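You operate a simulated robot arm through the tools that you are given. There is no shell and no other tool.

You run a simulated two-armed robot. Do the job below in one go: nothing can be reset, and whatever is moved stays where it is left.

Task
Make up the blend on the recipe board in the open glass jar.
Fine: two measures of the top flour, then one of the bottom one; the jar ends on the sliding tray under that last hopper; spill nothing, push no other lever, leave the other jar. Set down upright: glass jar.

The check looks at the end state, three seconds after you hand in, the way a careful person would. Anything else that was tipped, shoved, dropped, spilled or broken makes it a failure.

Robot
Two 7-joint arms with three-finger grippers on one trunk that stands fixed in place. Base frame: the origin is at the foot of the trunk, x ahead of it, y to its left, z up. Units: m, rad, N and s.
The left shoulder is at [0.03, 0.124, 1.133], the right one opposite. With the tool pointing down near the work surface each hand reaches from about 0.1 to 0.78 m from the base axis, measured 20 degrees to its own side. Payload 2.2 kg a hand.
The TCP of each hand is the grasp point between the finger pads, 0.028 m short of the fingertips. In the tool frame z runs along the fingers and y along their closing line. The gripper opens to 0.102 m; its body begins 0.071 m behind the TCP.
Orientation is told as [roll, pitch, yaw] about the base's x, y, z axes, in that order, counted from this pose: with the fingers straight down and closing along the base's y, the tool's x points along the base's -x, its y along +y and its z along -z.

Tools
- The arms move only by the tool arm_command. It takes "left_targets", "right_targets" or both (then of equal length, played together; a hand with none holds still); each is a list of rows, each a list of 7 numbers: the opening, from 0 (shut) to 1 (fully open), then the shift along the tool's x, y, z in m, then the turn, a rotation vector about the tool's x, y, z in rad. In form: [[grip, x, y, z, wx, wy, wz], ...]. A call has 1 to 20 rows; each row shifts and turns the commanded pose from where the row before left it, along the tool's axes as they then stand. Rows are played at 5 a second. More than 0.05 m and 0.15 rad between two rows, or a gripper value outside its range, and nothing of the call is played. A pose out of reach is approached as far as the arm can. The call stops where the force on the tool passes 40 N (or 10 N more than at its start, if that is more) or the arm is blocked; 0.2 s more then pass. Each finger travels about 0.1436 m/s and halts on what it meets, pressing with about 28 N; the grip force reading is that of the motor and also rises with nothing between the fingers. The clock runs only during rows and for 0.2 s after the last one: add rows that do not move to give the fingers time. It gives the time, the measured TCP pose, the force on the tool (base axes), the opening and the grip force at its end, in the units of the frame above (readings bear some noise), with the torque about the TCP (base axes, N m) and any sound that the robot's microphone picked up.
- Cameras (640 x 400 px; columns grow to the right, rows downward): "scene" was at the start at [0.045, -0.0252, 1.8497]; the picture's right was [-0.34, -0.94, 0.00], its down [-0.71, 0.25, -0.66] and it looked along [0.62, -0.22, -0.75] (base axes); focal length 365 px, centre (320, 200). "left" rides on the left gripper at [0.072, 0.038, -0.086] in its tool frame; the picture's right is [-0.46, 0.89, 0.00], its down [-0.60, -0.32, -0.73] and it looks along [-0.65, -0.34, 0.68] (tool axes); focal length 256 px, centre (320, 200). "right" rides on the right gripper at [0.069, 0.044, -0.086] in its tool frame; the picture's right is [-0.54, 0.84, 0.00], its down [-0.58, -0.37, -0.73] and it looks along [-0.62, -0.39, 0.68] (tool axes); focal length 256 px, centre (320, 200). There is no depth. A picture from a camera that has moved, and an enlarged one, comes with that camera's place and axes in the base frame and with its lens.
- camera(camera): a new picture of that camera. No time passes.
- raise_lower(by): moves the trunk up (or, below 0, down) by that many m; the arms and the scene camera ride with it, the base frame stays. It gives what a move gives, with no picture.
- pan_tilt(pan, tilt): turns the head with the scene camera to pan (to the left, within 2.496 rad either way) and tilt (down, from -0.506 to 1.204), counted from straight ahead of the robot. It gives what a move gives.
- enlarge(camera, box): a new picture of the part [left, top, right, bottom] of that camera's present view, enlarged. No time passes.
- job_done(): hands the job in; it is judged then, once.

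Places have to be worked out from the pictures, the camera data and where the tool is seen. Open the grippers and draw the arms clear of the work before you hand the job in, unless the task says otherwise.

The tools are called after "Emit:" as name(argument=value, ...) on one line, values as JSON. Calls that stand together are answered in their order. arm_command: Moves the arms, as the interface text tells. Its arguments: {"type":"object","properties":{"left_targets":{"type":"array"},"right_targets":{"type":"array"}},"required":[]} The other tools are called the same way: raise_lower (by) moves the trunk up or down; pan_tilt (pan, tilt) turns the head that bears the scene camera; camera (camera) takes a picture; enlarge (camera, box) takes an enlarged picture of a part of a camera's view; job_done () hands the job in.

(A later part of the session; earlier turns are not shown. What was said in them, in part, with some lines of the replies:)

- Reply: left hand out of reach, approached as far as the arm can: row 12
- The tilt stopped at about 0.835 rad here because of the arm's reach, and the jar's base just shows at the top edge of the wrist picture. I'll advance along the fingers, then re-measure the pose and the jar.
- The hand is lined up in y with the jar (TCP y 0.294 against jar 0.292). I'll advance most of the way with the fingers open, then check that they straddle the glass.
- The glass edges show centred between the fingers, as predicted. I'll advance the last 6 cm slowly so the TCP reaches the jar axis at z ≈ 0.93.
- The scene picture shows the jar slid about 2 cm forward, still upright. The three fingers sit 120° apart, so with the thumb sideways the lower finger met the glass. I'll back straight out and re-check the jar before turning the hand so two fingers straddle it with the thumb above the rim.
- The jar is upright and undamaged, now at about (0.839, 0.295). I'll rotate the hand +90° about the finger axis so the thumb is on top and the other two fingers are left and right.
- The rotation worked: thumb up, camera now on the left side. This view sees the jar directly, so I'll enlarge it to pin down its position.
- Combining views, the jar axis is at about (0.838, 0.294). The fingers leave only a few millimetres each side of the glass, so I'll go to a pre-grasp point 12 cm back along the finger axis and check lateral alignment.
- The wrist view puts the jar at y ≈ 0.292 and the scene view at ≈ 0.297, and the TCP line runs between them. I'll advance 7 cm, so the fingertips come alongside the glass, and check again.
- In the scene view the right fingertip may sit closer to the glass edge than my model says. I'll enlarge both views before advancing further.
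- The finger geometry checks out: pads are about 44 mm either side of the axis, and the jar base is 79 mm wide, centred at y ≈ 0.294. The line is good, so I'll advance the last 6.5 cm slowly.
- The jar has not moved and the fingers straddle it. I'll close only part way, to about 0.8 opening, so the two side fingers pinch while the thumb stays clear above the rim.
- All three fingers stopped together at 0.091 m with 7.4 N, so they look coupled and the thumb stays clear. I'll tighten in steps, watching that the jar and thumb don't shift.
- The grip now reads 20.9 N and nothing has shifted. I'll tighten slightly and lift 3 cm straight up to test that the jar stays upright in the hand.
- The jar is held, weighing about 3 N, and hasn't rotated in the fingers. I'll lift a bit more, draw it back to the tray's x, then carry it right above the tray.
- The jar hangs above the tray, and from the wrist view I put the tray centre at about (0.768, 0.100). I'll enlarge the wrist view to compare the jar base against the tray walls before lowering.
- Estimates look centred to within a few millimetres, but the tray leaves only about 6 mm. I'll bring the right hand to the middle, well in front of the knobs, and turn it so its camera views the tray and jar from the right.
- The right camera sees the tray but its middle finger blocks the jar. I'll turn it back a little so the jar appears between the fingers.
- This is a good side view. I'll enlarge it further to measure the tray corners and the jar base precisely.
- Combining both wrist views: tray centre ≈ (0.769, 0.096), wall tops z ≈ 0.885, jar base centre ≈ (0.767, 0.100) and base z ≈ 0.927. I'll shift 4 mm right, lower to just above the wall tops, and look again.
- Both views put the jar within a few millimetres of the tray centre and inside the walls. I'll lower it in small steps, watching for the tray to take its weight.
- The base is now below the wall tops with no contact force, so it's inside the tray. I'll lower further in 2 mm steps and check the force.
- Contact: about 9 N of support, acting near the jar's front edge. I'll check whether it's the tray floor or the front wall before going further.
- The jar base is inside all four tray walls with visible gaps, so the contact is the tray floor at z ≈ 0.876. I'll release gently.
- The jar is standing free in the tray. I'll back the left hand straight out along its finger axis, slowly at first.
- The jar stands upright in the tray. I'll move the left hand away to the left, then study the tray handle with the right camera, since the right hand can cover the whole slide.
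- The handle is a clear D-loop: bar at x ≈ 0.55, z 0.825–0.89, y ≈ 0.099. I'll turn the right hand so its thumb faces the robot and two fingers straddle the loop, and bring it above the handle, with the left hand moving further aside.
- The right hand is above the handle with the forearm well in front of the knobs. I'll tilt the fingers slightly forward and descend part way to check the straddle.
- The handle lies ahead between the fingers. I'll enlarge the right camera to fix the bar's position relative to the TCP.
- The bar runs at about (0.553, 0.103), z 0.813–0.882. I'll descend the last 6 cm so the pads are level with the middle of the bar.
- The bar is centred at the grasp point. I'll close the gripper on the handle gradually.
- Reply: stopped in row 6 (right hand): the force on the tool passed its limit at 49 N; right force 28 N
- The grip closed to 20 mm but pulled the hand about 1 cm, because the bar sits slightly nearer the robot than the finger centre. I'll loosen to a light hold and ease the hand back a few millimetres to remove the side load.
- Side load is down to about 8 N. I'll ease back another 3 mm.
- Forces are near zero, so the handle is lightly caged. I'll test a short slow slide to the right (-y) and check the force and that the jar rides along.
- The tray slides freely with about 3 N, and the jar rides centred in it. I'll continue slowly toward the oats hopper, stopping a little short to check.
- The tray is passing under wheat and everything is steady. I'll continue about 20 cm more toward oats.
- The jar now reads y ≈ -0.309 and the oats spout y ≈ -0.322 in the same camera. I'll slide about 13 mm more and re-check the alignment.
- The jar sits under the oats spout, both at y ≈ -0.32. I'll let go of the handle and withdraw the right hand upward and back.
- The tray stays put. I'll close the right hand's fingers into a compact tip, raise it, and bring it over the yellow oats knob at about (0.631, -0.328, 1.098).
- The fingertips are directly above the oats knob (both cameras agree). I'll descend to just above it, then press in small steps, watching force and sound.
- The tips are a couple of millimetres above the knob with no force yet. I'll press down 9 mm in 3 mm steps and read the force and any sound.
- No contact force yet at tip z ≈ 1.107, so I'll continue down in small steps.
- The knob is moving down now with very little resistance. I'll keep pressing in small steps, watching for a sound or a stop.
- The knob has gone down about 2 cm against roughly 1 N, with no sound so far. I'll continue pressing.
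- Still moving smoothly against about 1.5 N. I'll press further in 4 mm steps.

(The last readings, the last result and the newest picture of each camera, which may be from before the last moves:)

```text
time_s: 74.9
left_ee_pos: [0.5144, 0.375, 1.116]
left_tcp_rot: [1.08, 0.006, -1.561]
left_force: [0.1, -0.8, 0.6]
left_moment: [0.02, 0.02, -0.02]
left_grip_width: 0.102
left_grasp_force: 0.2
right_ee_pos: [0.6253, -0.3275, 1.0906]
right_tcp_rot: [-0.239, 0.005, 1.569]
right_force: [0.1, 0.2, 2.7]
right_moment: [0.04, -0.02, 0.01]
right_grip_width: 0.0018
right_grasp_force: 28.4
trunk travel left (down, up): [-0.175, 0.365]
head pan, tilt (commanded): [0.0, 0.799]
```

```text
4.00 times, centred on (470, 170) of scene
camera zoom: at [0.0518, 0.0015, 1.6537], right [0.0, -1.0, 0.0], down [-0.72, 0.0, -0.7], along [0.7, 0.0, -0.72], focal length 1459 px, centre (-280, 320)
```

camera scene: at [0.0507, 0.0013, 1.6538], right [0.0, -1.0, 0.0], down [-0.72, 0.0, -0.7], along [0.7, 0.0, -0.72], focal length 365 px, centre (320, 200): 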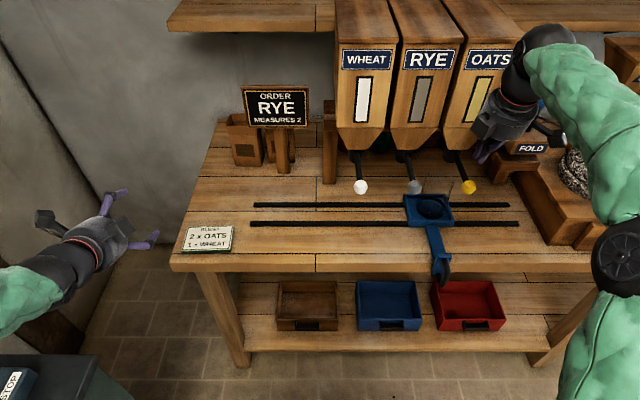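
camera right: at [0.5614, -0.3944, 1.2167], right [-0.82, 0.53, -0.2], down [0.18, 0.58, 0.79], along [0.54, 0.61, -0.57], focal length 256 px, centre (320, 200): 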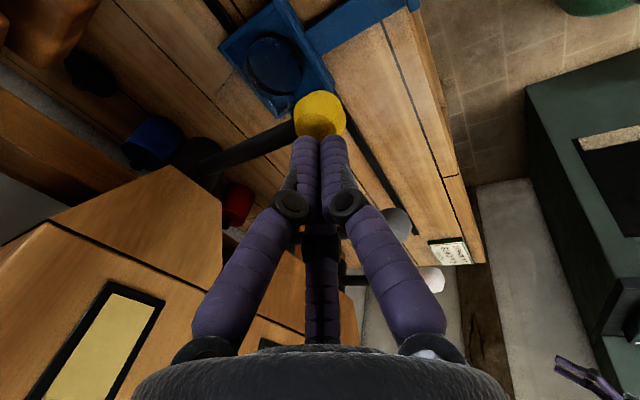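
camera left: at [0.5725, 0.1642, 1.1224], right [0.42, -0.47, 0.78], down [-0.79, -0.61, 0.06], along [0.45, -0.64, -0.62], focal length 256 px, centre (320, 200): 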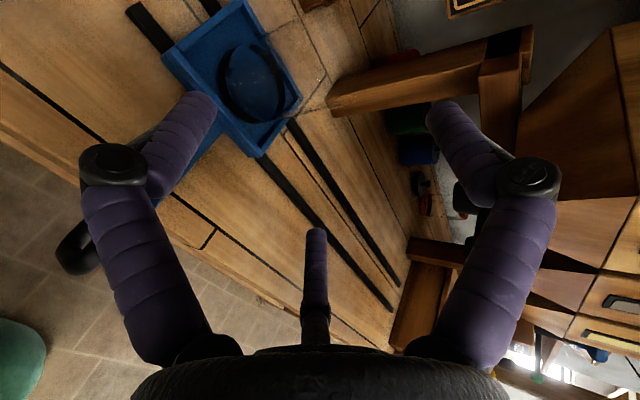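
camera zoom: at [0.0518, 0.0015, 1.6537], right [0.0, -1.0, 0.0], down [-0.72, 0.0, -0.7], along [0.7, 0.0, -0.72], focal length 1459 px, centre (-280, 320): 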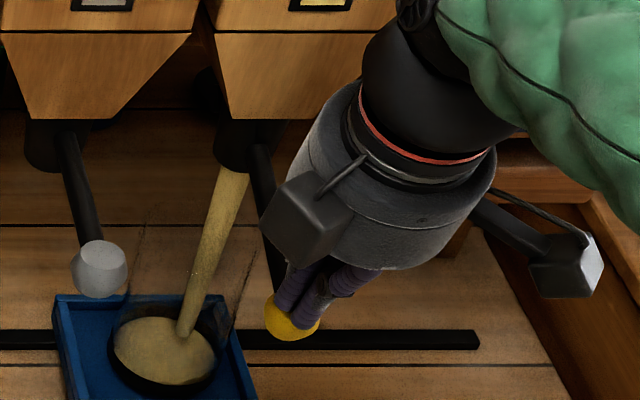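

Oats are pouring in a stream straight into the jar. I'll hold the lever still briefly to see whether the measure ends by itself.

Emit:
arm_command(right_targets=[[0, 0, 0, 0, 0, 0, 0]])

Emit:
enlarge(camera="scene", box=[420, 120, 520, 220])

```text
time_s: 75.3
left_ee_pos: [0.5139, 0.3761, 1.1167]
left_tcp_rot: [1.083, 0.005, -1.561]
left_force: [-1.1, -0.4, -0.2]
left_moment: [0.02, 0.01, 0.02]
left_grip_width: 0.102
left_grasp_force: 0.0
right_ee_pos: [0.6252, -0.3276, 1.09]
right_tcp_rot: [-0.236, 0.007, 1.569]
right_force: [1.1, -0.7, 2.5]
right_moment: [0.05, 0.01, -0.01]
right_grip_width: 0.0023
right_grasp_force: 27.9
trunk travel left (down, up): [-0.175, 0.365]
head pan, tilt (commanded): [0.0, 0.799]
```

```text
4.00 times, centred on (470, 170) of scene
camera zoom: at [0.0517, 0.0015, 1.6537], right [0.0, -1.0, 0.0], down [-0.72, 0.0, -0.7], along [0.7, 0.0, -0.72], focal length 1459 px, centre (-280, 320)
```

zoom: 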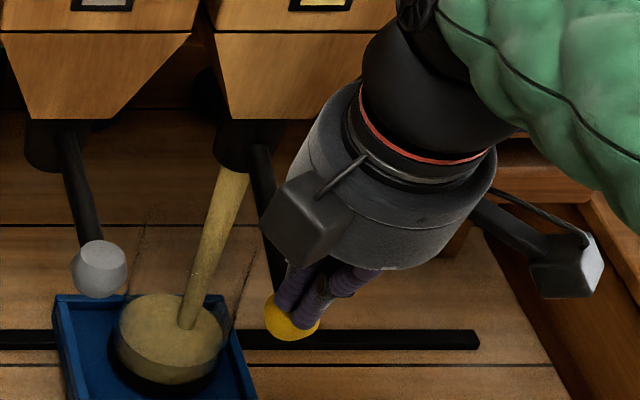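

The level is rising and the flow continues. I'll hold another moment, checking the level closely.

Emit:
arm_command(right_targets=[[0, 0, 0, 0, 0, 0, 0]])

Emit:
enlarge(camera="scene", box=[420, 120, 520, 220])

```text
time_s: 75.7
left_ee_pos: [0.5143, 0.3763, 1.1161]
left_tcp_rot: [1.082, 0.004, -1.563]
left_force: [0.0, 0.3, 0.3]
left_moment: [0.01, 0.0, 0.01]
left_grip_width: 0.1019
left_grasp_force: 0.0
right_ee_pos: [0.6252, -0.3282, 1.0908]
right_tcp_rot: [-0.238, 0.005, 1.569]
right_force: [0.4, 1.4, 2.1]
right_moment: [0.03, -0.04, 0.03]
right_grip_width: 0.0022
right_grasp_force: 27.8
trunk travel left (down, up): [-0.175, 0.365]
head pan, tilt (commanded): [0.0, 0.799]
```

```text
4.00 times, centred on (470, 170) of scene
camera zoom: at [0.0517, 0.0016, 1.6537], right [0.0, -1.0, 0.0], down [-0.72, 0.0, -0.7], along [0.7, 0.0, -0.72], focal length 1459 px, centre (-280, 320)
```

zoom: 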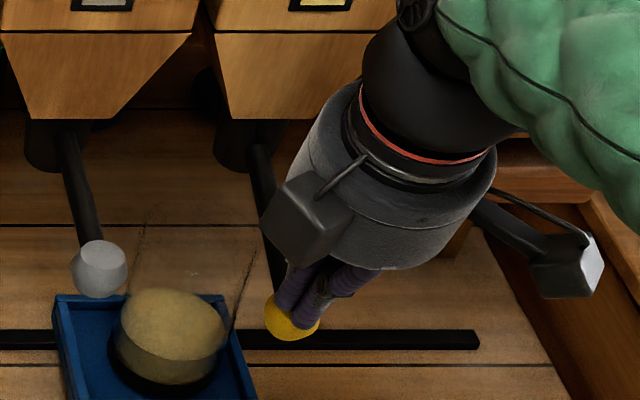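

The flow stopped by itself, so that was one measure, all inside the jar. I'll raise the hand to let the lever spring back before the second push.

Emit:
arm_command(right_targets=[[0, 0, -0.0024, -0.0097, 0, 0, 0], [0, 0, -0.0024, -0.0097, 0, 0, 0], [0, 0, -0.0024, -0.0097, 0, 0, 0], [0, 0, -0.0024, -0.0097, 0, 0, 0], [0, 0, -0.0024, -0.0097, 0, 0, 0], [0, 0, 0, 0, 0, 0, 0], [0, 0, 0, 0, 0, 0, 0]])

Emit:
enlarge(camera="scene", box=[420, 120, 520, 220])

```text
time_s: 77.3
left_ee_pos: [0.514, 0.3766, 1.1161]
left_tcp_rot: [1.083, 0.006, -1.56]
left_force: [0.5, 0.1, -1.0]
left_moment: [0.01, 0.02, -0.01]
left_grip_width: 0.1022
left_grasp_force: 0.0
right_ee_pos: [0.6266, -0.3266, 1.1404]
right_tcp_rot: [-0.238, 0.005, 1.57]
right_force: [0.6, 0.3, -0.3]
right_moment: [0.02, 0.01, 0.0]
right_grip_width: 0.0022
right_grasp_force: 31.1
trunk travel left (down, up): [-0.175, 0.365]
head pan, tilt (commanded): [0.0, 0.799]
```

```text
4.00 times, centred on (470, 170) of scene
camera zoom: at [0.0519, 0.0013, 1.6537], right [0.0, -1.0, 0.0], down [-0.72, 0.0, -0.7], along [0.7, 0.0, -0.72], focal length 1459 px, centre (-280, 320)
```

zoom: 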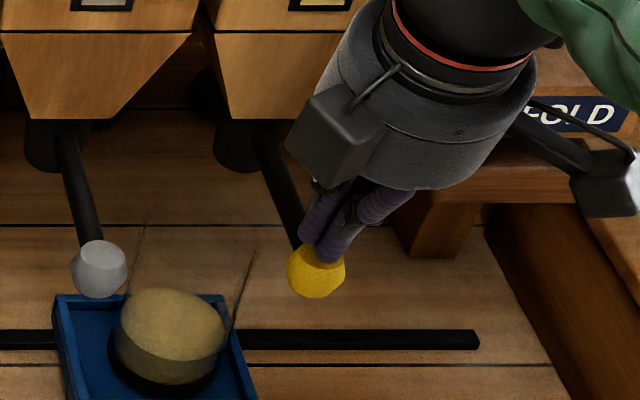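

The lever sprang back to its rest position. Now the second oats push: same stroke, then hold while the measure runs.

Emit:
arm_command(right_targets=[[0, 0, 0.0012, 0.0049, 0, 0, 0], [0, 0, 0.0012, 0.0049, 0, 0, 0], [0, 0, 0.0012, 0.0049, 0, 0, 0], [0, 0, 0.0012, 0.0049, 0, 0, 0], [0, 0, 0.0012, 0.0049, 0, 0, 0], [0, 0, 0.0012, 0.0049, 0, 0, 0], [0, 0, 0.0012, 0.0049, 0, 0, 0], [0, 0, 0.0012, 0.0049, 0, 0, 0], [0, 0, 0.0012, 0.0049, 0, 0, 0], [0, 0, 0.0012, 0.0049, 0, 0, 0]])

Emit:
enlarge(camera="scene", box=[420, 120, 520, 220])

```text
time_s: 79.5
left_ee_pos: [0.5148, 0.3762, 1.1165]
left_tcp_rot: [1.082, 0.005, -1.562]
left_force: [0.7, 0.8, 0.3]
left_moment: [0.0, 0.0, -0.01]
left_grip_width: 0.1018
left_grasp_force: 0.1
right_ee_pos: [0.6248, -0.3284, 1.0904]
right_tcp_rot: [-0.239, 0.004, 1.569]
right_force: [0.6, 0.8, 2.6]
right_moment: [-0.01, -0.01, -0.01]
right_grip_width: 0.0025
right_grasp_force: 31.4
trunk travel left (down, up): [-0.175, 0.365]
head pan, tilt (commanded): [0.0, 0.799]
```

```text
4.00 times, centred on (470, 170) of scene
camera zoom: at [0.0517, 0.0015, 1.6537], right [0.0, -1.0, 0.0], down [-0.72, 0.0, -0.7], along [0.7, 0.0, -0.72], focal length 1459 px, centre (-280, 320)
```

zoom: 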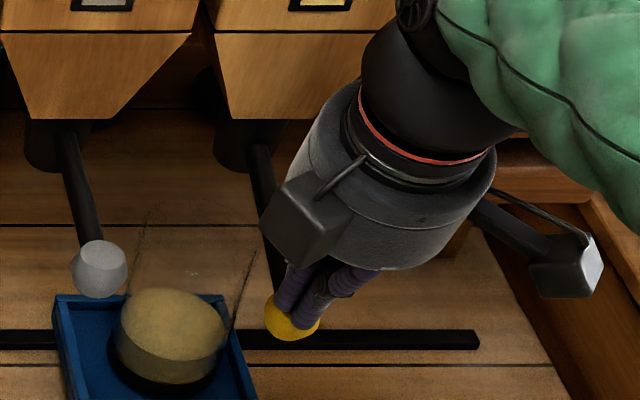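

No flow yet at the same depth. I'll hold one moment to see whether it starts.

Emit:
arm_command(right_targets=[[0, 0, 0, 0, 0, 0, 0]])

Emit:
enlarge(camera="scene", box=[420, 120, 520, 220])

```text
time_s: 79.9
left_ee_pos: [0.514, 0.3762, 1.1155]
left_tcp_rot: [1.083, 0.005, -1.564]
left_force: [0.3, 0.4, -0.6]
left_moment: [0.02, 0.01, 0.01]
left_grip_width: 0.1021
left_grasp_force: 0.0
right_ee_pos: [0.6251, -0.3275, 1.0909]
right_tcp_rot: [-0.237, 0.005, 1.568]
right_force: [-0.6, 0.9, 2.9]
right_moment: [0.04, -0.01, 0.01]
right_grip_width: 0.0022
right_grasp_force: 31.0
trunk travel left (down, up): [-0.175, 0.365]
head pan, tilt (commanded): [0.0, 0.799]
```

```text
4.00 times, centred on (470, 170) of scene
camera zoom: at [0.0517, 0.0015, 1.6537], right [0.0, -1.0, 0.0], down [-0.72, 0.0, -0.7], along [0.7, 0.0, -0.72], focal length 1459 px, centre (-280, 320)
```

zoom: 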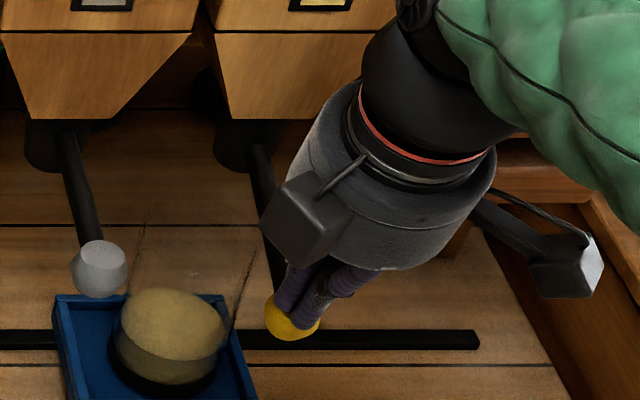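

Still no flow, so the trip point must be slightly deeper. I'll press 3 mm more and check.

Emit:
arm_command(right_targets=[[0, 0, 0.0007, 0.0029, 0, 0, 0]])

Emit:
enlarge(camera="scene", box=[420, 120, 520, 220])

```text
time_s: 80.3
left_ee_pos: [0.5137, 0.3755, 1.1168]
left_tcp_rot: [1.081, 0.005, -1.563]
left_force: [-0.5, 0.0, -0.7]
left_moment: [0.0, 0.06, 0.03]
left_grip_width: 0.1019
left_grasp_force: 0.1
right_ee_pos: [0.6251, -0.3273, 1.087]
right_tcp_rot: [-0.236, 0.005, 1.57]
right_force: [1.2, 0.6, 3.2]
right_moment: [-0.01, -0.03, 0.04]
right_grip_width: 0.0019
right_grasp_force: 31.2
trunk travel left (down, up): [-0.175, 0.365]
head pan, tilt (commanded): [0.0, 0.799]
```

```text
4.00 times, centred on (470, 170) of scene
camera zoom: at [0.0518, 0.0015, 1.6537], right [0.0, -1.0, 0.0], down [-0.72, 0.0, -0.7], along [0.7, 0.0, -0.72], focal length 1459 px, centre (-280, 320)
```

zoom: 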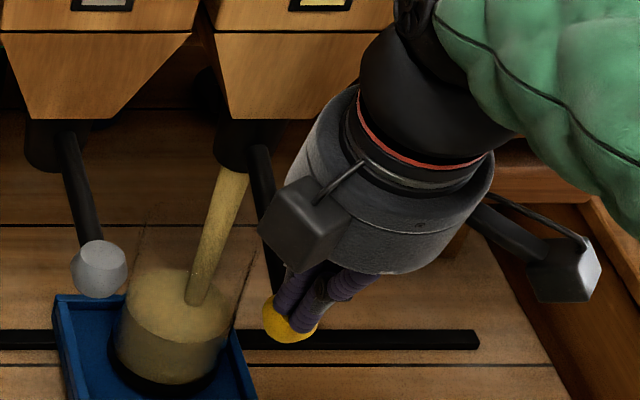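

The second measure is pouring into the jar. I'll hold until it ends.

Emit:
arm_command(right_targets=[[0, 0, 0, 0, 0, 0, 0], [0, 0, 0, 0, 0, 0, 0], [0, 0, 0, 0, 0, 0, 0], [0, 0, 0, 0, 0, 0, 0]])

Emit:
enlarge(camera="scene", box=[420, 120, 520, 220])

```text
time_s: 81.3
left_ee_pos: [0.5137, 0.3753, 1.1163]
left_tcp_rot: [1.08, 0.004, -1.563]
left_force: [0.4, -0.2, 0.1]
left_moment: [-0.01, 0.02, -0.01]
left_grip_width: 0.1021
left_grasp_force: 0.1
right_ee_pos: [0.6251, -0.3277, 1.0886]
right_tcp_rot: [-0.239, 0.006, 1.569]
right_force: [-0.3, -1.0, 2.6]
right_moment: [-0.04, -0.01, -0.03]
right_grip_width: 0.0021
right_grasp_force: 31.8
trunk travel left (down, up): [-0.175, 0.365]
head pan, tilt (commanded): [0.0, 0.799]
```

```text
4.00 times, centred on (470, 170) of scene
camera zoom: at [0.0517, 0.0014, 1.6537], right [0.0, -1.0, 0.0], down [-0.72, 0.0, -0.7], along [0.7, 0.0, -0.72], focal length 1459 px, centre (-280, 320)
```

zoom: 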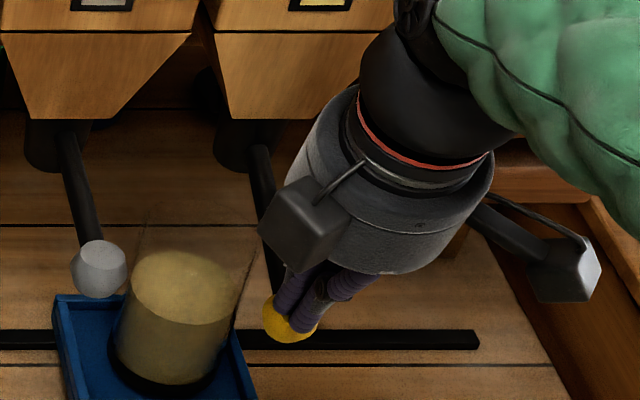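

Two measures of oats are in the jar with nothing spilled. I'll lift off the lever, check it has returned, and back the hand away.

Emit:
arm_command(right_targets=[[0, 0, -0.0024, -0.0097, 0, 0, 0], [0, 0, -0.0024, -0.0097, 0, 0, 0], [0, 0, -0.0024, -0.0097, 0, 0, 0], [0, 0, -0.0024, -0.0097, 0, 0, 0], [0, 0, -0.0024, -0.0097, 0, 0, 0], [0, 0, -0.0047, -0.0194, 0, 0, 0], [0, 0, -0.0071, -0.0292, 0, 0, 0], [0, 0, -0.0071, -0.0292, 0, 0, 0], [0, 0, 0.0356, -0.0085, 0, 0, 0], [0, 0, 0.0356, -0.0085, 0, 0, 0], [0, 0, 0.0356, -0.0085, 0, 0, 0], [0, 0, 0.0356, -0.0085, 0, 0, 0], [0, 0, 0.0356, -0.0085, 0, 0, 0], [0, 0, 0, 0, 0, 0, 0]])

Emit:
camera(camera="scene")

Emit:
enlarge(camera="scene", box=[380, 140, 500, 290])

```text
time_s: 84.3
left_ee_pos: [0.5152, 0.3757, 1.1164]
left_tcp_rot: [1.083, 0.005, -1.562]
left_force: [0.4, -0.9, 0.3]
left_moment: [0.01, 0.03, 0.0]
left_grip_width: 0.1021
left_grasp_force: 0.0
right_ee_pos: [0.4425, -0.3273, 1.2156]
right_tcp_rot: [-0.236, 0.004, 1.57]
right_force: [0.3, 0.3, -0.6]
right_moment: [-0.01, 0.01, -0.03]
right_grip_width: 0.0023
right_grasp_force: 31.5
trunk travel left (down, up): [-0.175, 0.365]
head pan, tilt (commanded): [0.0, 0.799]
```

```text
taken
camera scene: at [0.0529, 0.0013, 1.6537], right [0.0, -1.0, 0.0], down [-0.72, 0.0, -0.7], along [0.7, 0.0, -0.72], focal length 365 px, centre (320, 200)
```

scene: 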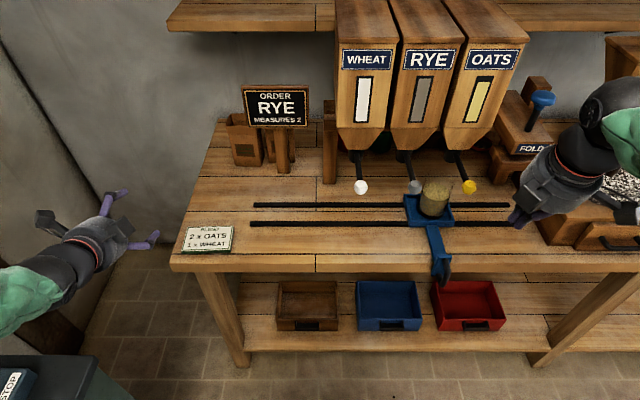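

```text
2.67 times, centred on (440, 215) of scene
camera zoom: at [0.0529, 0.0013, 1.6537], right [0.0, -1.0, 0.0], down [-0.72, 0.0, -0.7], along [0.7, 0.0, -0.72], focal length 973 px, centre (0, 160)
```

zoom: 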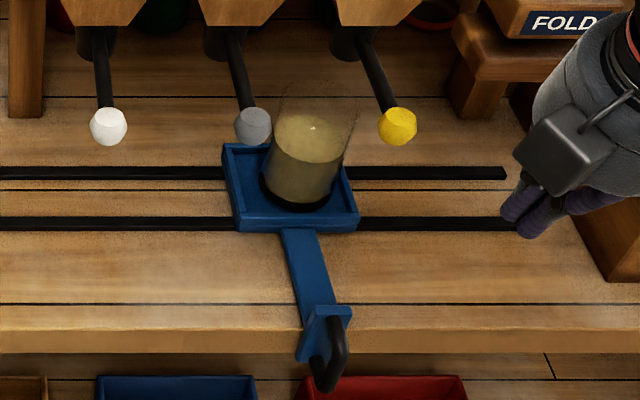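

The lever is back, and the oats window shows the drop. I'll open the hand and return it to the tray handle at about (0.543, -0.315, 0.861), first stopping above it.

Emit:
arm_command(right_targets=[[0.3, -0.002, -0.0024, 0.038, 0, 0, 0], [0.6, -0.002, -0.0024, 0.038, 0, 0, 0], [1, -0.002, -0.0024, 0.038, 0, 0, 0], [1, -0.002, -0.0024, 0.038, 0, 0, 0], [1, -0.002, -0.0024, 0.038, 0, 0, 0], [1, -0.002, -0.0024, 0.038, 0, 0, 0], [1, 0, 0, 0, 0, 0, 0]])

Emit:
camera(camera="right")

Emit:
enlarge(camera="scene", box=[380, 170, 500, 290])

```text
time_s: 85.9
left_ee_pos: [0.5121, 0.3755, 1.1172]
left_tcp_rot: [1.083, 0.005, -1.564]
left_force: [0.1, -0.7, -0.6]
left_moment: [0.01, 0.0, -0.02]
left_grip_width: 0.1021
left_grasp_force: 0.2
right_ee_pos: [0.5093, -0.3129, 0.9981]
right_tcp_rot: [-0.236, 0.005, 1.57]
right_force: [-0.1, -0.6, -0.8]
right_moment: [0.0, -0.02, 0.0]
right_grip_width: 0.1018
right_grasp_force: 0.0
trunk travel left (down, up): [-0.175, 0.365]
head pan, tilt (commanded): [0.0, 0.799]
```

```text
taken
camera right: at [0.446, -0.3816, 1.0716], right [-0.82, 0.54, -0.2], down [0.18, 0.58, 0.79], along [0.54, 0.61, -0.57], focal length 256 px, centre (320, 200)
```

right: 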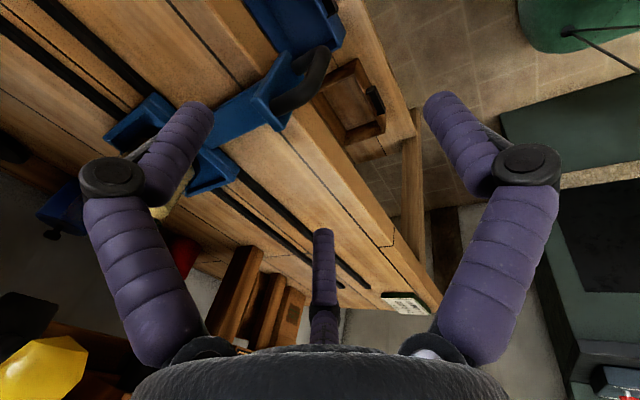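

```text
3.33 times, centred on (440, 230) of scene
camera zoom: at [0.0513, 0.0014, 1.6537], right [0.0, -1.0, 0.0], down [-0.72, 0.0, -0.7], along [0.7, 0.0, -0.72], focal length 1216 px, centre (-80, 100)
```

zoom: 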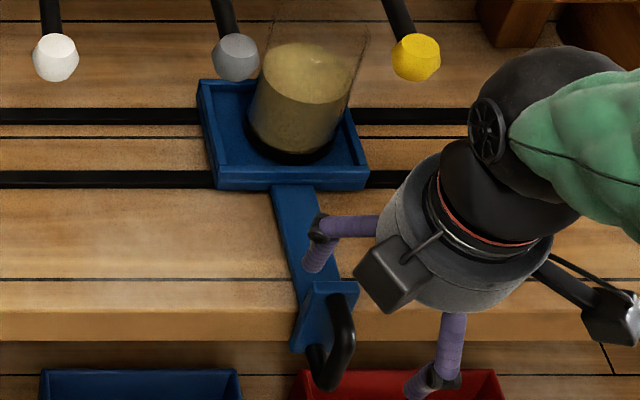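

The handle lies between the open fingers. I'll descend to the same hold position as before.

Emit:
arm_command(right_targets=[[1, 0.0004, 0.0003, 0.03, 0, 0, 0], [1, 0.0004, 0.0003, 0.03, 0, 0, 0], [1, 0.0004, 0.0003, 0.03, 0, 0, 0], [1, 0.0004, 0.0003, 0.03, 0, 0, 0], [1, 0.0004, 0.0003, 0.021, 0, 0, 0], [1, 0, 0, 0, 0, 0, 0]])

Emit:
camera(camera="right")

```text
time_s: 87.3
left_ee_pos: [0.5136, 0.3741, 1.1154]
left_tcp_rot: [1.083, 0.007, -1.561]
left_force: [0.2, 0.0, 0.1]
left_moment: [0.01, -0.03, -0.02]
left_grip_width: 0.1019
left_grasp_force: 0.0
right_ee_pos: [0.5422, -0.3169, 0.8592]
right_tcp_rot: [-0.239, 0.004, 1.568]
right_force: [1.2, -0.3, 1.3]
right_moment: [0.01, -0.01, 0.0]
right_grip_width: 0.1019
right_grasp_force: 0.1
trunk travel left (down, up): [-0.175, 0.365]
head pan, tilt (commanded): [0.0, 0.799]
```

```text
taken
camera right: at [0.478, -0.3857, 0.9331], right [-0.82, 0.53, -0.2], down [0.18, 0.58, 0.79], along [0.54, 0.61, -0.57], focal length 256 px, centre (320, 200)
```

right: 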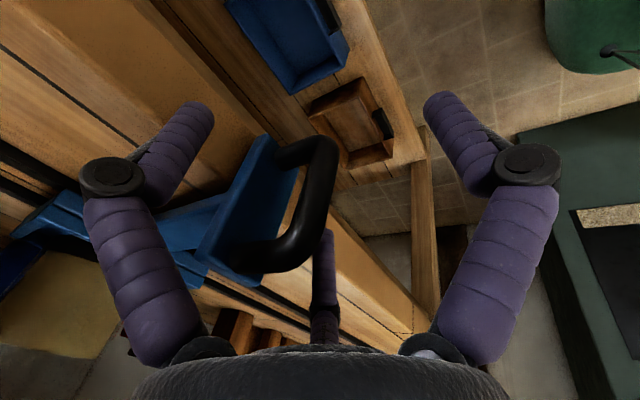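

I'll close lightly around the handle again, to the same loose 0.2 setting, and check the load.

Emit:
arm_command(right_targets=[[0.75, 0, 0, 0, 0, 0, 0], [0.55, 0, 0, 0, 0, 0, 0], [0.4, 0, 0, 0, 0, 0, 0], [0.3, 0, 0, 0, 0, 0, 0], [0.23, 0, 0, 0, 0, 0, 0], [0.2, 0, 0, 0, 0, 0, 0]])

```text
time_s: 88.7
left_ee_pos: [0.5135, 0.3757, 1.1159]
left_tcp_rot: [1.083, 0.004, -1.563]
left_force: [-0.3, 0.0, -0.5]
left_moment: [0.01, -0.03, 0.01]
left_grip_width: 0.1023
left_grasp_force: 0.0
right_ee_pos: [0.5409, -0.317, 0.8583]
right_tcp_rot: [-0.238, 0.005, 1.569]
right_force: [0.2, 1.3, -0.1]
right_moment: [0.02, 0.04, 0.0]
right_grip_width: 0.0206
right_grasp_force: 0.1
trunk travel left (down, up): [-0.175, 0.365]
head pan, tilt (commanded): [0.0, 0.799]
```

The handle is held loosely with no side load. I'll slide the tray back left (+y) toward the wheat hopper, gently, stopping slightly short.

Emit:
arm_command(right_targets=[[0.2, -0.004, 0, 0, 0, 0, 0], [0.2, -0.008, 0, 0, 0, 0, 0], [0.2, -0.012, 0, 0, 0, 0, 0], [0.2, -0.016, 0, 0, 0, 0, 0], [0.2, -0.016, 0, 0, 0, 0, 0], [0.2, -0.016, 0, 0, 0, 0, 0], [0.2, -0.016, 0, 0, 0, 0, 0], [0.2, -0.016, 0, 0, 0, 0, 0], [0.2, -0.016, 0, 0, 0, 0, 0], [0.2, -0.016, 0, 0, 0, 0, 0], [0.2, -0.016, 0, 0, 0, 0, 0], [0.2, -0.016, 0, 0, 0, 0, 0], [0.2, -0.016, 0, 0, 0, 0, 0], [0.2, -0.014, 0, 0, 0, 0, 0], [0.2, -0.012, 0, 0, 0, 0, 0], [0.2, -0.008, 0, 0, 0, 0, 0], [0.2, -0.005, 0, 0, 0, 0, 0], [0.2, -0.002, 0, 0, 0, 0, 0], [0.2, 0, 0, 0, 0, 0, 0]])

Emit:
camera(camera="scene")

Emit:
enlarge(camera="scene", box=[310, 140, 410, 240])

```text
time_s: 92.7
left_ee_pos: [0.5136, 0.3758, 1.1153]
left_tcp_rot: [1.083, 0.006, -1.563]
left_force: [0.2, -0.3, 0.0]
left_moment: [0.0, -0.01, -0.01]
left_grip_width: 0.1017
left_grasp_force: 0.0
right_ee_pos: [0.544, -0.0933, 0.8601]
right_tcp_rot: [-0.238, 0.006, 1.569]
right_force: [-2.4, 0.4, 0.2]
right_moment: [0.06, 0.07, 0.0]
right_grip_width: 0.0209
right_grasp_force: 0.3
trunk travel left (down, up): [-0.175, 0.365]
head pan, tilt (commanded): [0.0, 0.799]
```

```text
taken
camera scene: at [0.0518, 0.0015, 1.6537], right [0.0, -1.0, 0.0], down [-0.72, 0.0, -0.7], along [0.7, 0.0, -0.72], focal length 365 px, centre (320, 200)
```

scene: 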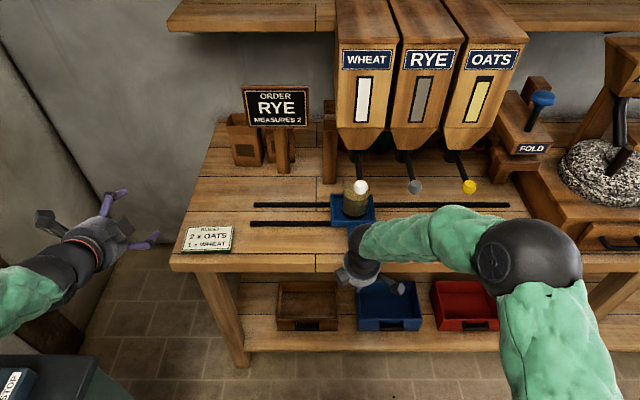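

```text
4.00 times, centred on (360, 190) of scene
camera zoom: at [0.0518, 0.0015, 1.6537], right [0.0, -1.0, 0.0], down [-0.72, 0.0, -0.7], along [0.7, 0.0, -0.72], focal length 1459 px, centre (160, 240)
```

zoom: 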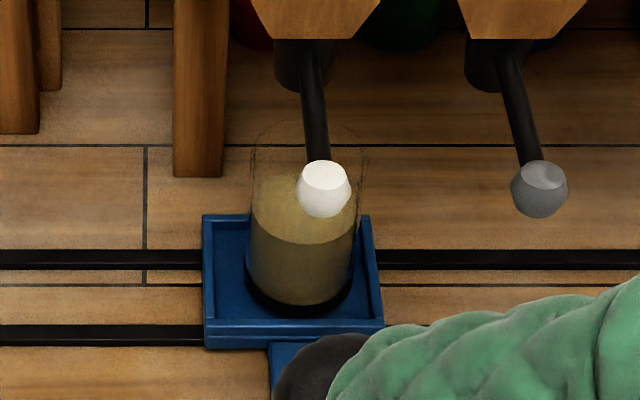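

The jar reads y ≈ -0.098 and the wheat spout y ≈ -0.087. I'll nudge the tray 11 mm further left.

Emit:
arm_command(right_targets=[[0.2, -0.003, 0, 0, 0, 0, 0], [0.2, -0.004, 0, 0, 0, 0, 0], [0.2, -0.003, 0, 0, 0, 0, 0], [0.2, -0.001, 0, 0, 0, 0, 0], [0.2, 0, 0, 0, 0, 0, 0]])

Emit:
enlarge(camera="scene", box=[310, 140, 410, 240])

```text
time_s: 93.9
left_ee_pos: [0.5137, 0.3755, 1.1157]
left_tcp_rot: [1.083, 0.006, -1.562]
left_force: [-1.2, 0.0, 0.6]
left_moment: [0.01, -0.01, -0.01]
left_grip_width: 0.1019
left_grasp_force: 0.0
right_ee_pos: [0.5436, -0.083, 0.8597]
right_tcp_rot: [-0.237, 0.003, 1.569]
right_force: [-0.9, -2.3, -0.5]
right_moment: [0.03, 0.0, -0.03]
right_grip_width: 0.0221
right_grasp_force: 1.1
trunk travel left (down, up): [-0.175, 0.365]
head pan, tilt (commanded): [0.0, 0.799]
```

```text
4.00 times, centred on (360, 190) of scene
camera zoom: at [0.0519, 0.0009, 1.6537], right [0.0, -1.0, 0.0], down [-0.72, 0.0, -0.7], along [0.7, 0.0, -0.72], focal length 1459 px, centre (160, 240)
```

zoom: 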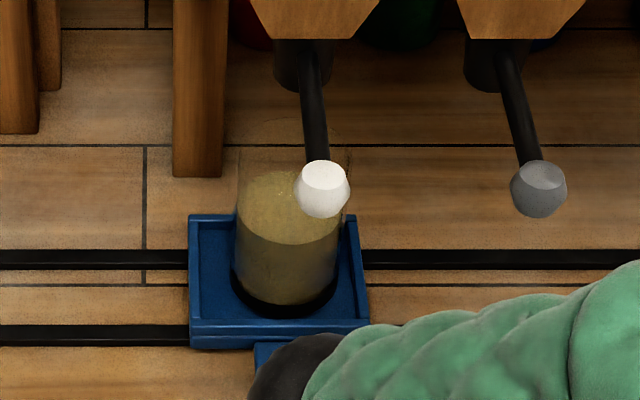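

The jar is now within about 2 mm of the wheat spout. I'll release the handle and withdraw the hand up and back.

Emit:
arm_command(right_targets=[[0.3, 0, 0, 0, 0, 0, 0], [0.5, 0, 0, 0, 0, 0, 0], [0.8, 0, 0, 0, 0, 0, 0], [1, 0, 0, 0, 0, 0, 0], [1, 0, 0, 0, 0, 0, 0], [1, 0, 0, -0.02, 0, 0, 0], [1, 0, 0, -0.03, 0, 0, 0], [1, 0, 0.01, -0.04, 0, 0, 0], [1, 0, 0.02, -0.04, 0, 0, 0], [1, 0, 0.02, -0.04, 0, 0, 0], [1, 0, 0.02, -0.04, 0, 0, 0], [1, 0, 0.01, -0.04, 0, 0, 0], [1, 0, 0, 0, 0, 0, 0]])

Emit:
camera(camera="scene")

Emit:
enlarge(camera="scene", box=[310, 140, 410, 240])

```text
time_s: 96.7
left_ee_pos: [0.5141, 0.3756, 1.1158]
left_tcp_rot: [1.082, 0.004, -1.561]
left_force: [0.6, -0.4, 0.0]
left_moment: [-0.02, 0.01, 0.02]
left_grip_width: 0.1021
left_grasp_force: 0.1
right_ee_pos: [0.4043, -0.082, 1.0822]
right_tcp_rot: [-0.237, 0.007, 1.57]
right_force: [0.5, 0.1, 0.0]
right_moment: [-0.01, 0.01, -0.03]
right_grip_width: 0.1018
right_grasp_force: 0.0
trunk travel left (down, up): [-0.175, 0.365]
head pan, tilt (commanded): [0.0, 0.799]
```

```text
taken
camera scene: at [0.0525, 0.0015, 1.6537], right [0.0, -1.0, 0.0], down [-0.72, 0.0, -0.7], along [0.7, 0.0, -0.72], focal length 365 px, centre (320, 200)
```

scene: 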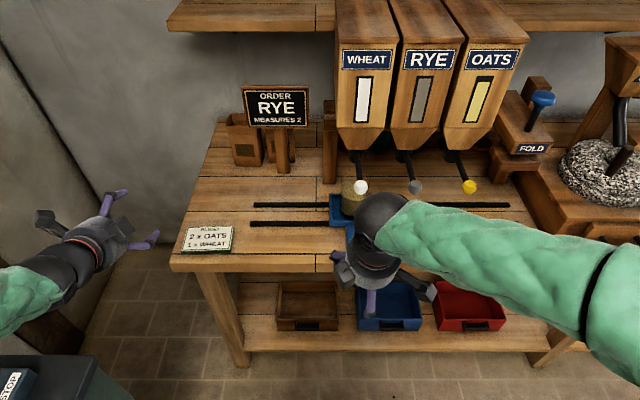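

```text
4.00 times, centred on (360, 190) of scene
camera zoom: at [0.0525, 0.0015, 1.6537], right [0.0, -1.0, 0.0], down [-0.72, 0.0, -0.7], along [0.7, 0.0, -0.72], focal length 1459 px, centre (160, 240)
```

zoom: 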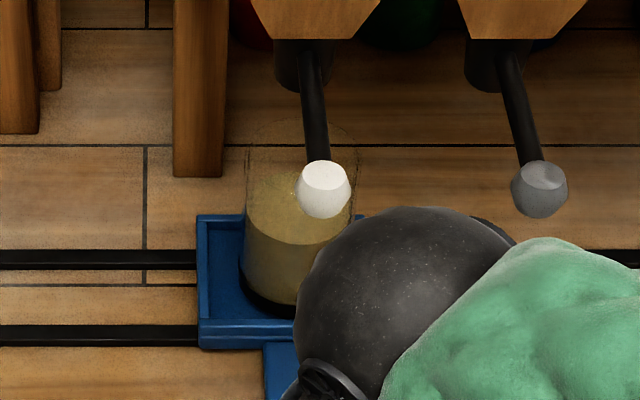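

Opening the fingers shifted the tray a few millimetres; the jar is at y ≈ -0.095 against the lever line -0.089, still well under the spout. I'll close the fingers and bring them over the white wheat knob.

Emit:
arm_command(right_targets=[[0.7, 0, -0.0087, -0.0366, 0, 0, 0], [0.4, 0, -0.0087, -0.0366, 0, 0, 0], [0.1, 0, -0.0087, -0.0366, 0, 0, 0], [0, 0.0012, -0.0355, 0.0085, 0, 0, 0], [0, 0.0012, -0.0355, 0.0085, 0, 0, 0], [0, 0.0012, -0.0355, 0.0085, 0, 0, 0], [0, 0.0012, -0.0355, 0.0085, 0, 0, 0], [0, 0.0012, -0.0355, 0.0085, 0, 0, 0], [0, 0.001, -0.0355, 0.0085, 0, 0, 0], [0, 0, 0, 0, 0, 0, 0]])

Emit:
enlarge(camera="scene", box=[310, 120, 410, 220])

Emit:
camera(camera="right")

```text
time_s: 98.9
left_ee_pos: [0.5135, 0.3768, 1.1168]
left_tcp_rot: [1.085, 0.005, -1.562]
left_force: [-1.0, -0.1, 0.4]
left_moment: [0.0, 0.0, -0.01]
left_grip_width: 0.1022
left_grasp_force: 0.1
right_ee_pos: [0.6254, -0.0884, 1.1981]
right_tcp_rot: [-0.237, 0.006, 1.569]
right_force: [-0.4, -0.5, 0.3]
right_moment: [-0.02, -0.03, -0.01]
right_grip_width: 0.0021
right_grasp_force: 27.8
trunk travel left (down, up): [-0.175, 0.365]
head pan, tilt (commanded): [0.0, 0.799]
```

```text
4.00 times, centred on (360, 170) of scene
camera zoom: at [0.0509, 0.0011, 1.6538], right [0.0, -1.0, 0.0], down [-0.72, 0.0, -0.7], along [0.7, 0.0, -0.72], focal length 1459 px, centre (160, 320)
```

zoom: 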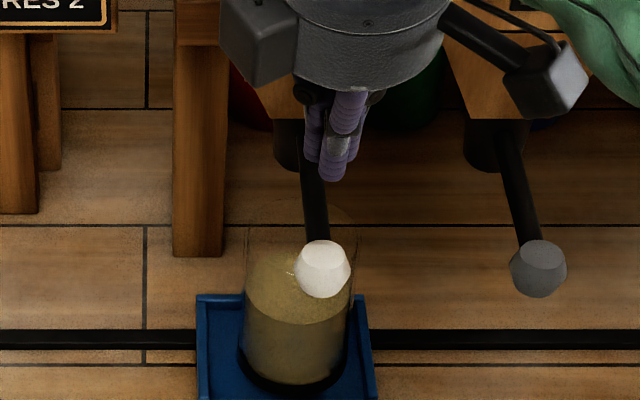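

```text
taken
camera right: at [0.5611, -0.1558, 1.2733], right [-0.82, 0.53, -0.2], down [0.18, 0.58, 0.79], along [0.54, 0.61, -0.57], focal length 256 px, centre (320, 200)
```

right: 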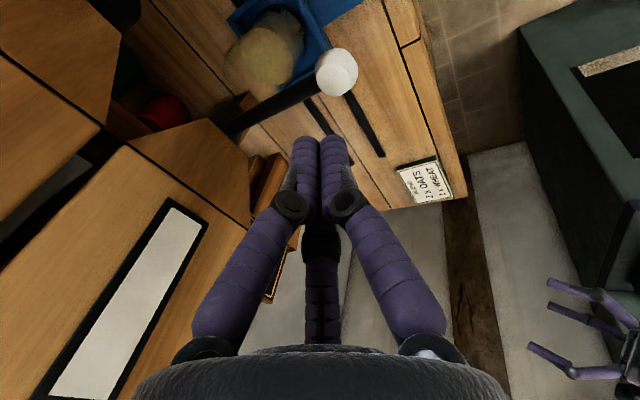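

The fingertips are right above the white knob. I'll descend and press in one smooth stroke to just past the trip depth (TCP z ≈ 1.087), then check the pour.

Emit:
arm_command(right_targets=[[0, 0, 0.0059, 0.0243, 0, 0, 0], [0, 0, 0.0059, 0.0243, 0, 0, 0], [0, 0, 0.0015, 0.006, 0, 0, 0], [0, 0, 0.0015, 0.006, 0, 0, 0], [0, 0, 0.0015, 0.006, 0, 0, 0], [0, 0, 0.0015, 0.006, 0, 0, 0], [0, 0, 0.0015, 0.006, 0, 0, 0], [0, 0, 0.0015, 0.006, 0, 0, 0], [0, 0, 0.0015, 0.006, 0, 0, 0], [0, 0, 0.0015, 0.006, 0, 0, 0], [0, 0, 0.0012, 0.0049, 0, 0, 0]])

Emit:
enlarge(camera="scene", box=[310, 120, 410, 220])

```text
time_s: 101.3
left_ee_pos: [0.5144, 0.3752, 1.1167]
left_tcp_rot: [1.081, 0.005, -1.561]
left_force: [0.2, 0.2, 0.4]
left_moment: [0.0, 0.0, 0.02]
left_grip_width: 0.102
left_grasp_force: 0.0
right_ee_pos: [0.6235, -0.0881, 1.0927]
right_tcp_rot: [-0.238, 0.006, 1.569]
right_force: [0.0, 0.9, 2.9]
right_moment: [-0.01, -0.04, 0.0]
right_grip_width: 0.0022
right_grasp_force: 27.7
trunk travel left (down, up): [-0.175, 0.365]
head pan, tilt (commanded): [0.0, 0.799]
```

```text
4.00 times, centred on (360, 170) of scene
camera zoom: at [0.0518, 0.0014, 1.6537], right [0.0, -1.0, 0.0], down [-0.72, 0.0, -0.7], along [0.7, 0.0, -0.72], focal length 1459 px, centre (160, 320)
```

zoom: 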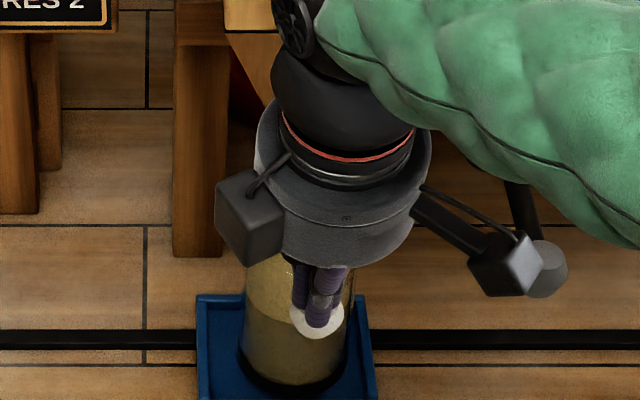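

The hand now blocks the head camera's view of the spout. I'll check whether the left wrist camera can see the stream and the jar mouth.

Emit:
camera(camera="left")

Emit:
camera(camera="right")

```text
taken
camera left: at [0.4546, 0.4473, 1.1894], right [0.42, -0.47, 0.78], down [-0.79, -0.61, 0.06], along [0.45, -0.64, -0.62], focal length 256 px, centre (320, 200)
```

left: 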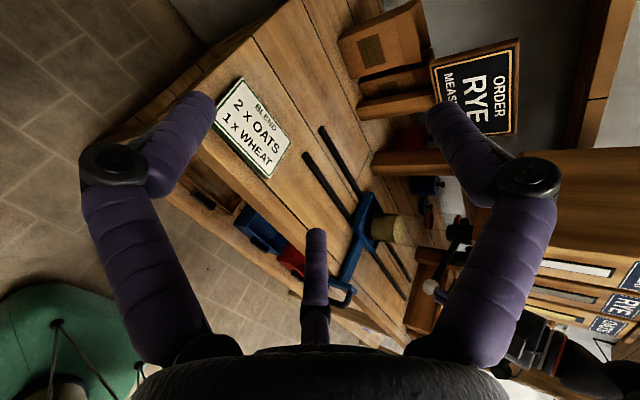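

```text
taken
camera right: at [0.5604, -0.1562, 1.1671], right [-0.82, 0.53, -0.2], down [0.18, 0.58, 0.79], along [0.54, 0.61, -0.57], focal length 256 px, centre (320, 200)
```

right: 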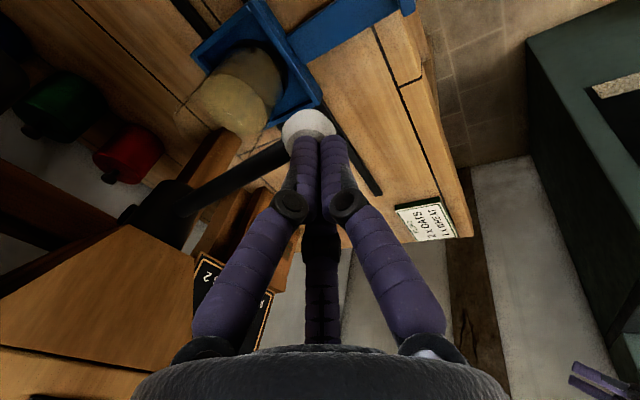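

Both wrist cameras see the jar mouth and spout, and there is no flow yet at z 1.093. I'll press 3 mm more and look.

Emit:
arm_command(right_targets=[[0, 0, 0.0007, 0.0029, 0, 0, 0]])

Emit:
enlarge(camera="right", box=[100, 0, 340, 240])

```text
time_s: 101.7
left_ee_pos: [0.5139, 0.3757, 1.116]
left_tcp_rot: [1.082, 0.005, -1.563]
left_force: [0.1, 0.4, -0.2]
left_moment: [-0.03, 0.02, 0.02]
left_grip_width: 0.1023
left_grasp_force: 0.0
right_ee_pos: [0.6233, -0.0876, 1.0891]
right_tcp_rot: [-0.238, 0.006, 1.568]
right_force: [0.2, -1.1, 1.9]
right_moment: [-0.02, -0.05, 0.0]
right_grip_width: 0.0019
right_grasp_force: 27.7
trunk travel left (down, up): [-0.175, 0.365]
head pan, tilt (commanded): [0.0, 0.799]
```

```text
1.67 times, centred on (220, 120) of right
camera zoom: at [0.5603, -0.1563, 1.164], right [-0.82, 0.53, -0.2], down [0.18, 0.58, 0.79], along [0.54, 0.61, -0.57], focal length 427 px, centre (487, 333)
```

zoom: 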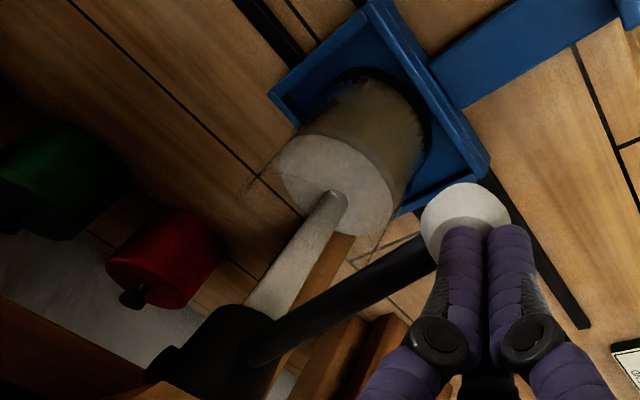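

Wheat is pouring into the centre of the jar. I'll hold until the measure ends.

Emit:
arm_command(right_targets=[[0, 0, 0, 0, 0, 0, 0], [0, 0, 0, 0, 0, 0, 0], [0, 0, 0, 0, 0, 0, 0], [0, 0, 0, 0, 0, 0, 0]])

Emit:
enlarge(camera="right", box=[100, 0, 340, 240])

```text
time_s: 102.7
left_ee_pos: [0.5138, 0.3765, 1.1167]
left_tcp_rot: [1.082, 0.005, -1.563]
left_force: [0.1, 0.8, -0.8]
left_moment: [0.0, -0.03, -0.01]
left_grip_width: 0.1022
left_grasp_force: 0.1
right_ee_pos: [0.6238, -0.0885, 1.09]
right_tcp_rot: [-0.237, 0.006, 1.569]
right_force: [1.1, 0.1, 1.4]
right_moment: [0.01, -0.04, 0.01]
right_grip_width: 0.0022
right_grasp_force: 28.3
trunk travel left (down, up): [-0.175, 0.365]
head pan, tilt (commanded): [0.0, 0.799]
```

```text
1.67 times, centred on (220, 120) of right
camera zoom: at [0.5602, -0.1563, 1.1641], right [-0.82, 0.53, -0.2], down [0.18, 0.58, 0.79], along [0.54, 0.61, -0.57], focal length 427 px, centre (487, 333)
```

zoom: 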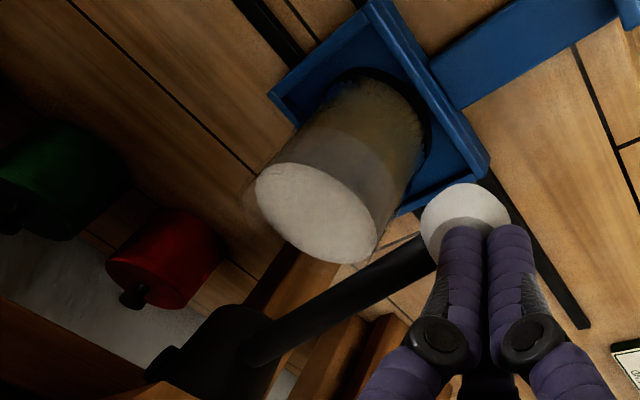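

The wheat measure has ended, with a clean white layer on top and no spill. I'll lift off the lever so it returns, then back the hand away.

Emit:
arm_command(right_targets=[[0, 0, -0.0024, -0.0097, 0, 0, 0], [0, 0, -0.0024, -0.0097, 0, 0, 0], [0, 0, -0.0024, -0.0097, 0, 0, 0], [0, 0, -0.0024, -0.0097, 0, 0, 0], [0, 0, -0.0024, -0.0097, 0, 0, 0], [0, 0, -0.0047, -0.0194, 0, 0, 0], [0, 0, -0.0071, -0.0292, 0, 0, 0], [0, 0, -0.0071, -0.0292, 0, 0, 0], [0, 0, 0.0356, -0.0085, 0, 0, 0], [0, 0, 0.0356, -0.0085, 0, 0, 0], [0, 0, 0.0356, -0.0085, 0, 0, 0], [0, 0, 0.0356, -0.0085, 0, 0, 0], [0, 0, 0.0356, -0.0085, 0, 0, 0], [0, 0, 0.0356, -0.0085, 0, 0, 0], [0, 0, 0, 0, 0, 0, 0]])

Emit:
camera(camera="scene")

Emit:
enlarge(camera="scene", box=[310, 130, 410, 230])

```text
time_s: 105.9
left_ee_pos: [0.5152, 0.3766, 1.1154]
left_tcp_rot: [1.083, 0.002, -1.562]
left_force: [-0.1, -1.0, -0.6]
left_moment: [-0.02, 0.0, 0.0]
left_grip_width: 0.1018
left_grasp_force: 0.1
right_ee_pos: [0.4041, -0.0876, 1.2184]
right_tcp_rot: [-0.238, 0.005, 1.57]
right_force: [0.2, -0.2, 0.4]
right_moment: [0.02, -0.02, 0.02]
right_grip_width: 0.0021
right_grasp_force: 27.8
trunk travel left (down, up): [-0.175, 0.365]
head pan, tilt (commanded): [0.0, 0.799]
```

```text
taken
camera scene: at [0.0527, 0.0016, 1.6537], right [0.0, -1.0, 0.0], down [-0.72, 0.0, -0.7], along [0.7, 0.0, -0.72], focal length 365 px, centre (320, 200)
```

scene: 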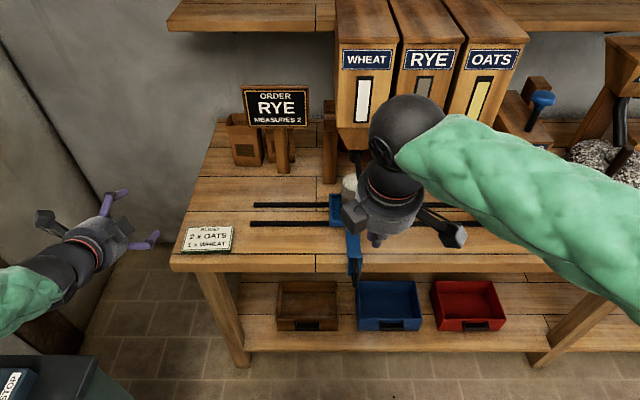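

```text
4.00 times, centred on (360, 180) of scene
camera zoom: at [0.0527, 0.0016, 1.6537], right [0.0, -1.0, 0.0], down [-0.72, 0.0, -0.7], along [0.7, 0.0, -0.72], focal length 1459 px, centre (160, 280)
```

zoom: 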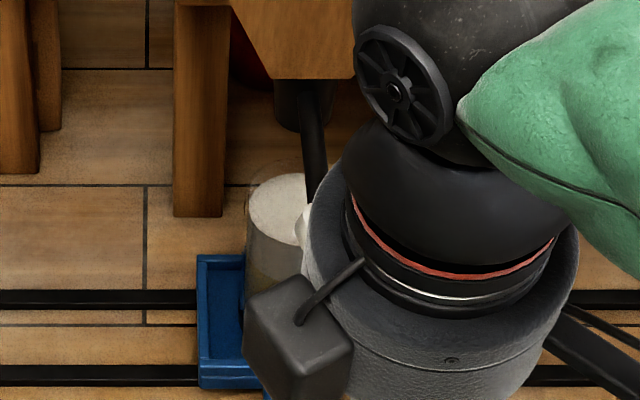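

The lever is released. I'll take the right hand well off to the right and open it, then inspect everything.

Emit:
arm_command(right_targets=[[0, 0.03, 0, 0, 0, 0, 0], [0, 0.04, 0, 0, 0, 0, 0], [0, 0.04, 0, 0, 0, 0, 0], [0, 0.04, 0, 0, 0, 0, 0], [0.3, 0.04, 0, 0, 0, 0, 0], [0.6, 0.04, 0, 0, 0, 0, 0], [1, 0.04, 0, 0, 0, 0, 0], [1, 0.04, 0, 0, 0, 0, 0], [1, 0.02, 0, 0, 0, 0, 0], [1, 0, 0, 0, 0, 0, 0], [1, 0, 0, 0, 0, 0, 0]])

Emit:
camera(camera="scene")

Emit:
enlarge(camera="scene", box=[300, 130, 420, 250])

Emit:
enlarge(camera="scene", box=[320, 30, 540, 220])

```text
time_s: 108.3
left_ee_pos: [0.5146, 0.3754, 1.1173]
left_tcp_rot: [1.08, 0.005, -1.561]
left_force: [-1.5, 1.0, 0.3]
left_moment: [0.0, -0.02, 0.02]
left_grip_width: 0.1021
left_grasp_force: 0.0
right_ee_pos: [0.4049, -0.4173, 1.2206]
right_tcp_rot: [-0.237, 0.005, 1.57]
right_force: [0.1, -1.0, 0.4]
right_moment: [0.03, 0.01, 0.01]
right_grip_width: 0.1018
right_grasp_force: 0.2
trunk travel left (down, up): [-0.175, 0.365]
head pan, tilt (commanded): [0.0, 0.799]
```

```text
taken
camera scene: at [0.0518, 0.0012, 1.6537], right [0.0, -1.0, 0.0], down [-0.72, 0.0, -0.7], along [0.7, 0.0, -0.72], focal length 365 px, centre (320, 200)
```

scene: 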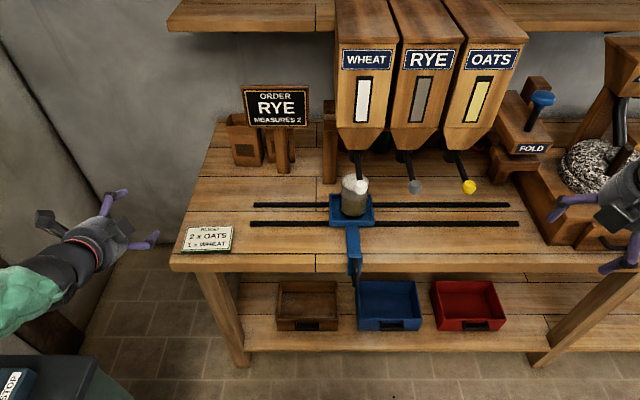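

```text
3.33 times, centred on (360, 190) of scene
camera zoom: at [0.0518, 0.0012, 1.6537], right [0.0, -1.0, 0.0], down [-0.72, 0.0, -0.7], along [0.7, 0.0, -0.72], focal length 1216 px, centre (187, 233)
```

zoom: 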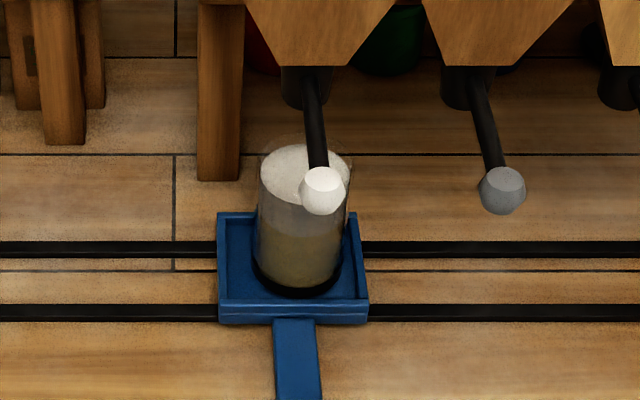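

```text
2.11 times, centred on (430, 125) of scene
camera zoom: at [0.0518, 0.0012, 1.6537], right [0.0, -1.0, 0.0], down [-0.72, 0.0, -0.7], along [0.7, 0.0, -0.72], focal length 768 px, centre (88, 358)
```

zoom: 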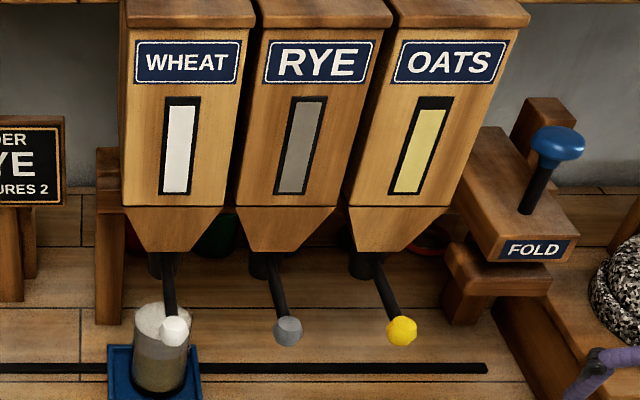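

The jar stands upright in the tray under the wheat hopper, with two oats layers and one wheat layer. No flour shows on the tray or bench, all levers are back at rest, and both hands are open and clear. I'm handing the job in.

Emit:
job_done()

```text
The job is handed in.
```

The blend is made and handed in: two measures of oats, then one of wheat, in the open glass jar. The jar stands upright on the sliding tray under the wheat hopper, about 7 mm off the lever line. I saw no flour on the tray or bench.

- **Levers:** I pushed the oats lever twice and the wheat lever once. Each pour stopped by itself, and each lever returned to rest. I did not touch the rye lever.
- **Jar shoved on the first try:** My first grasp attempt pushed the glass jar about 2 cm across the bench. It stayed upright, and I backed out, turned the hand and picked it up cleanly.
- **Tray shifted:** Letting go of the handle under wheat moved the tray about 6 mm. I left it there because the wheat still landed in the middle of the jar.
- **Other jar:** I touched no other jar.
- **Hands:** Both are open and clear of the work.
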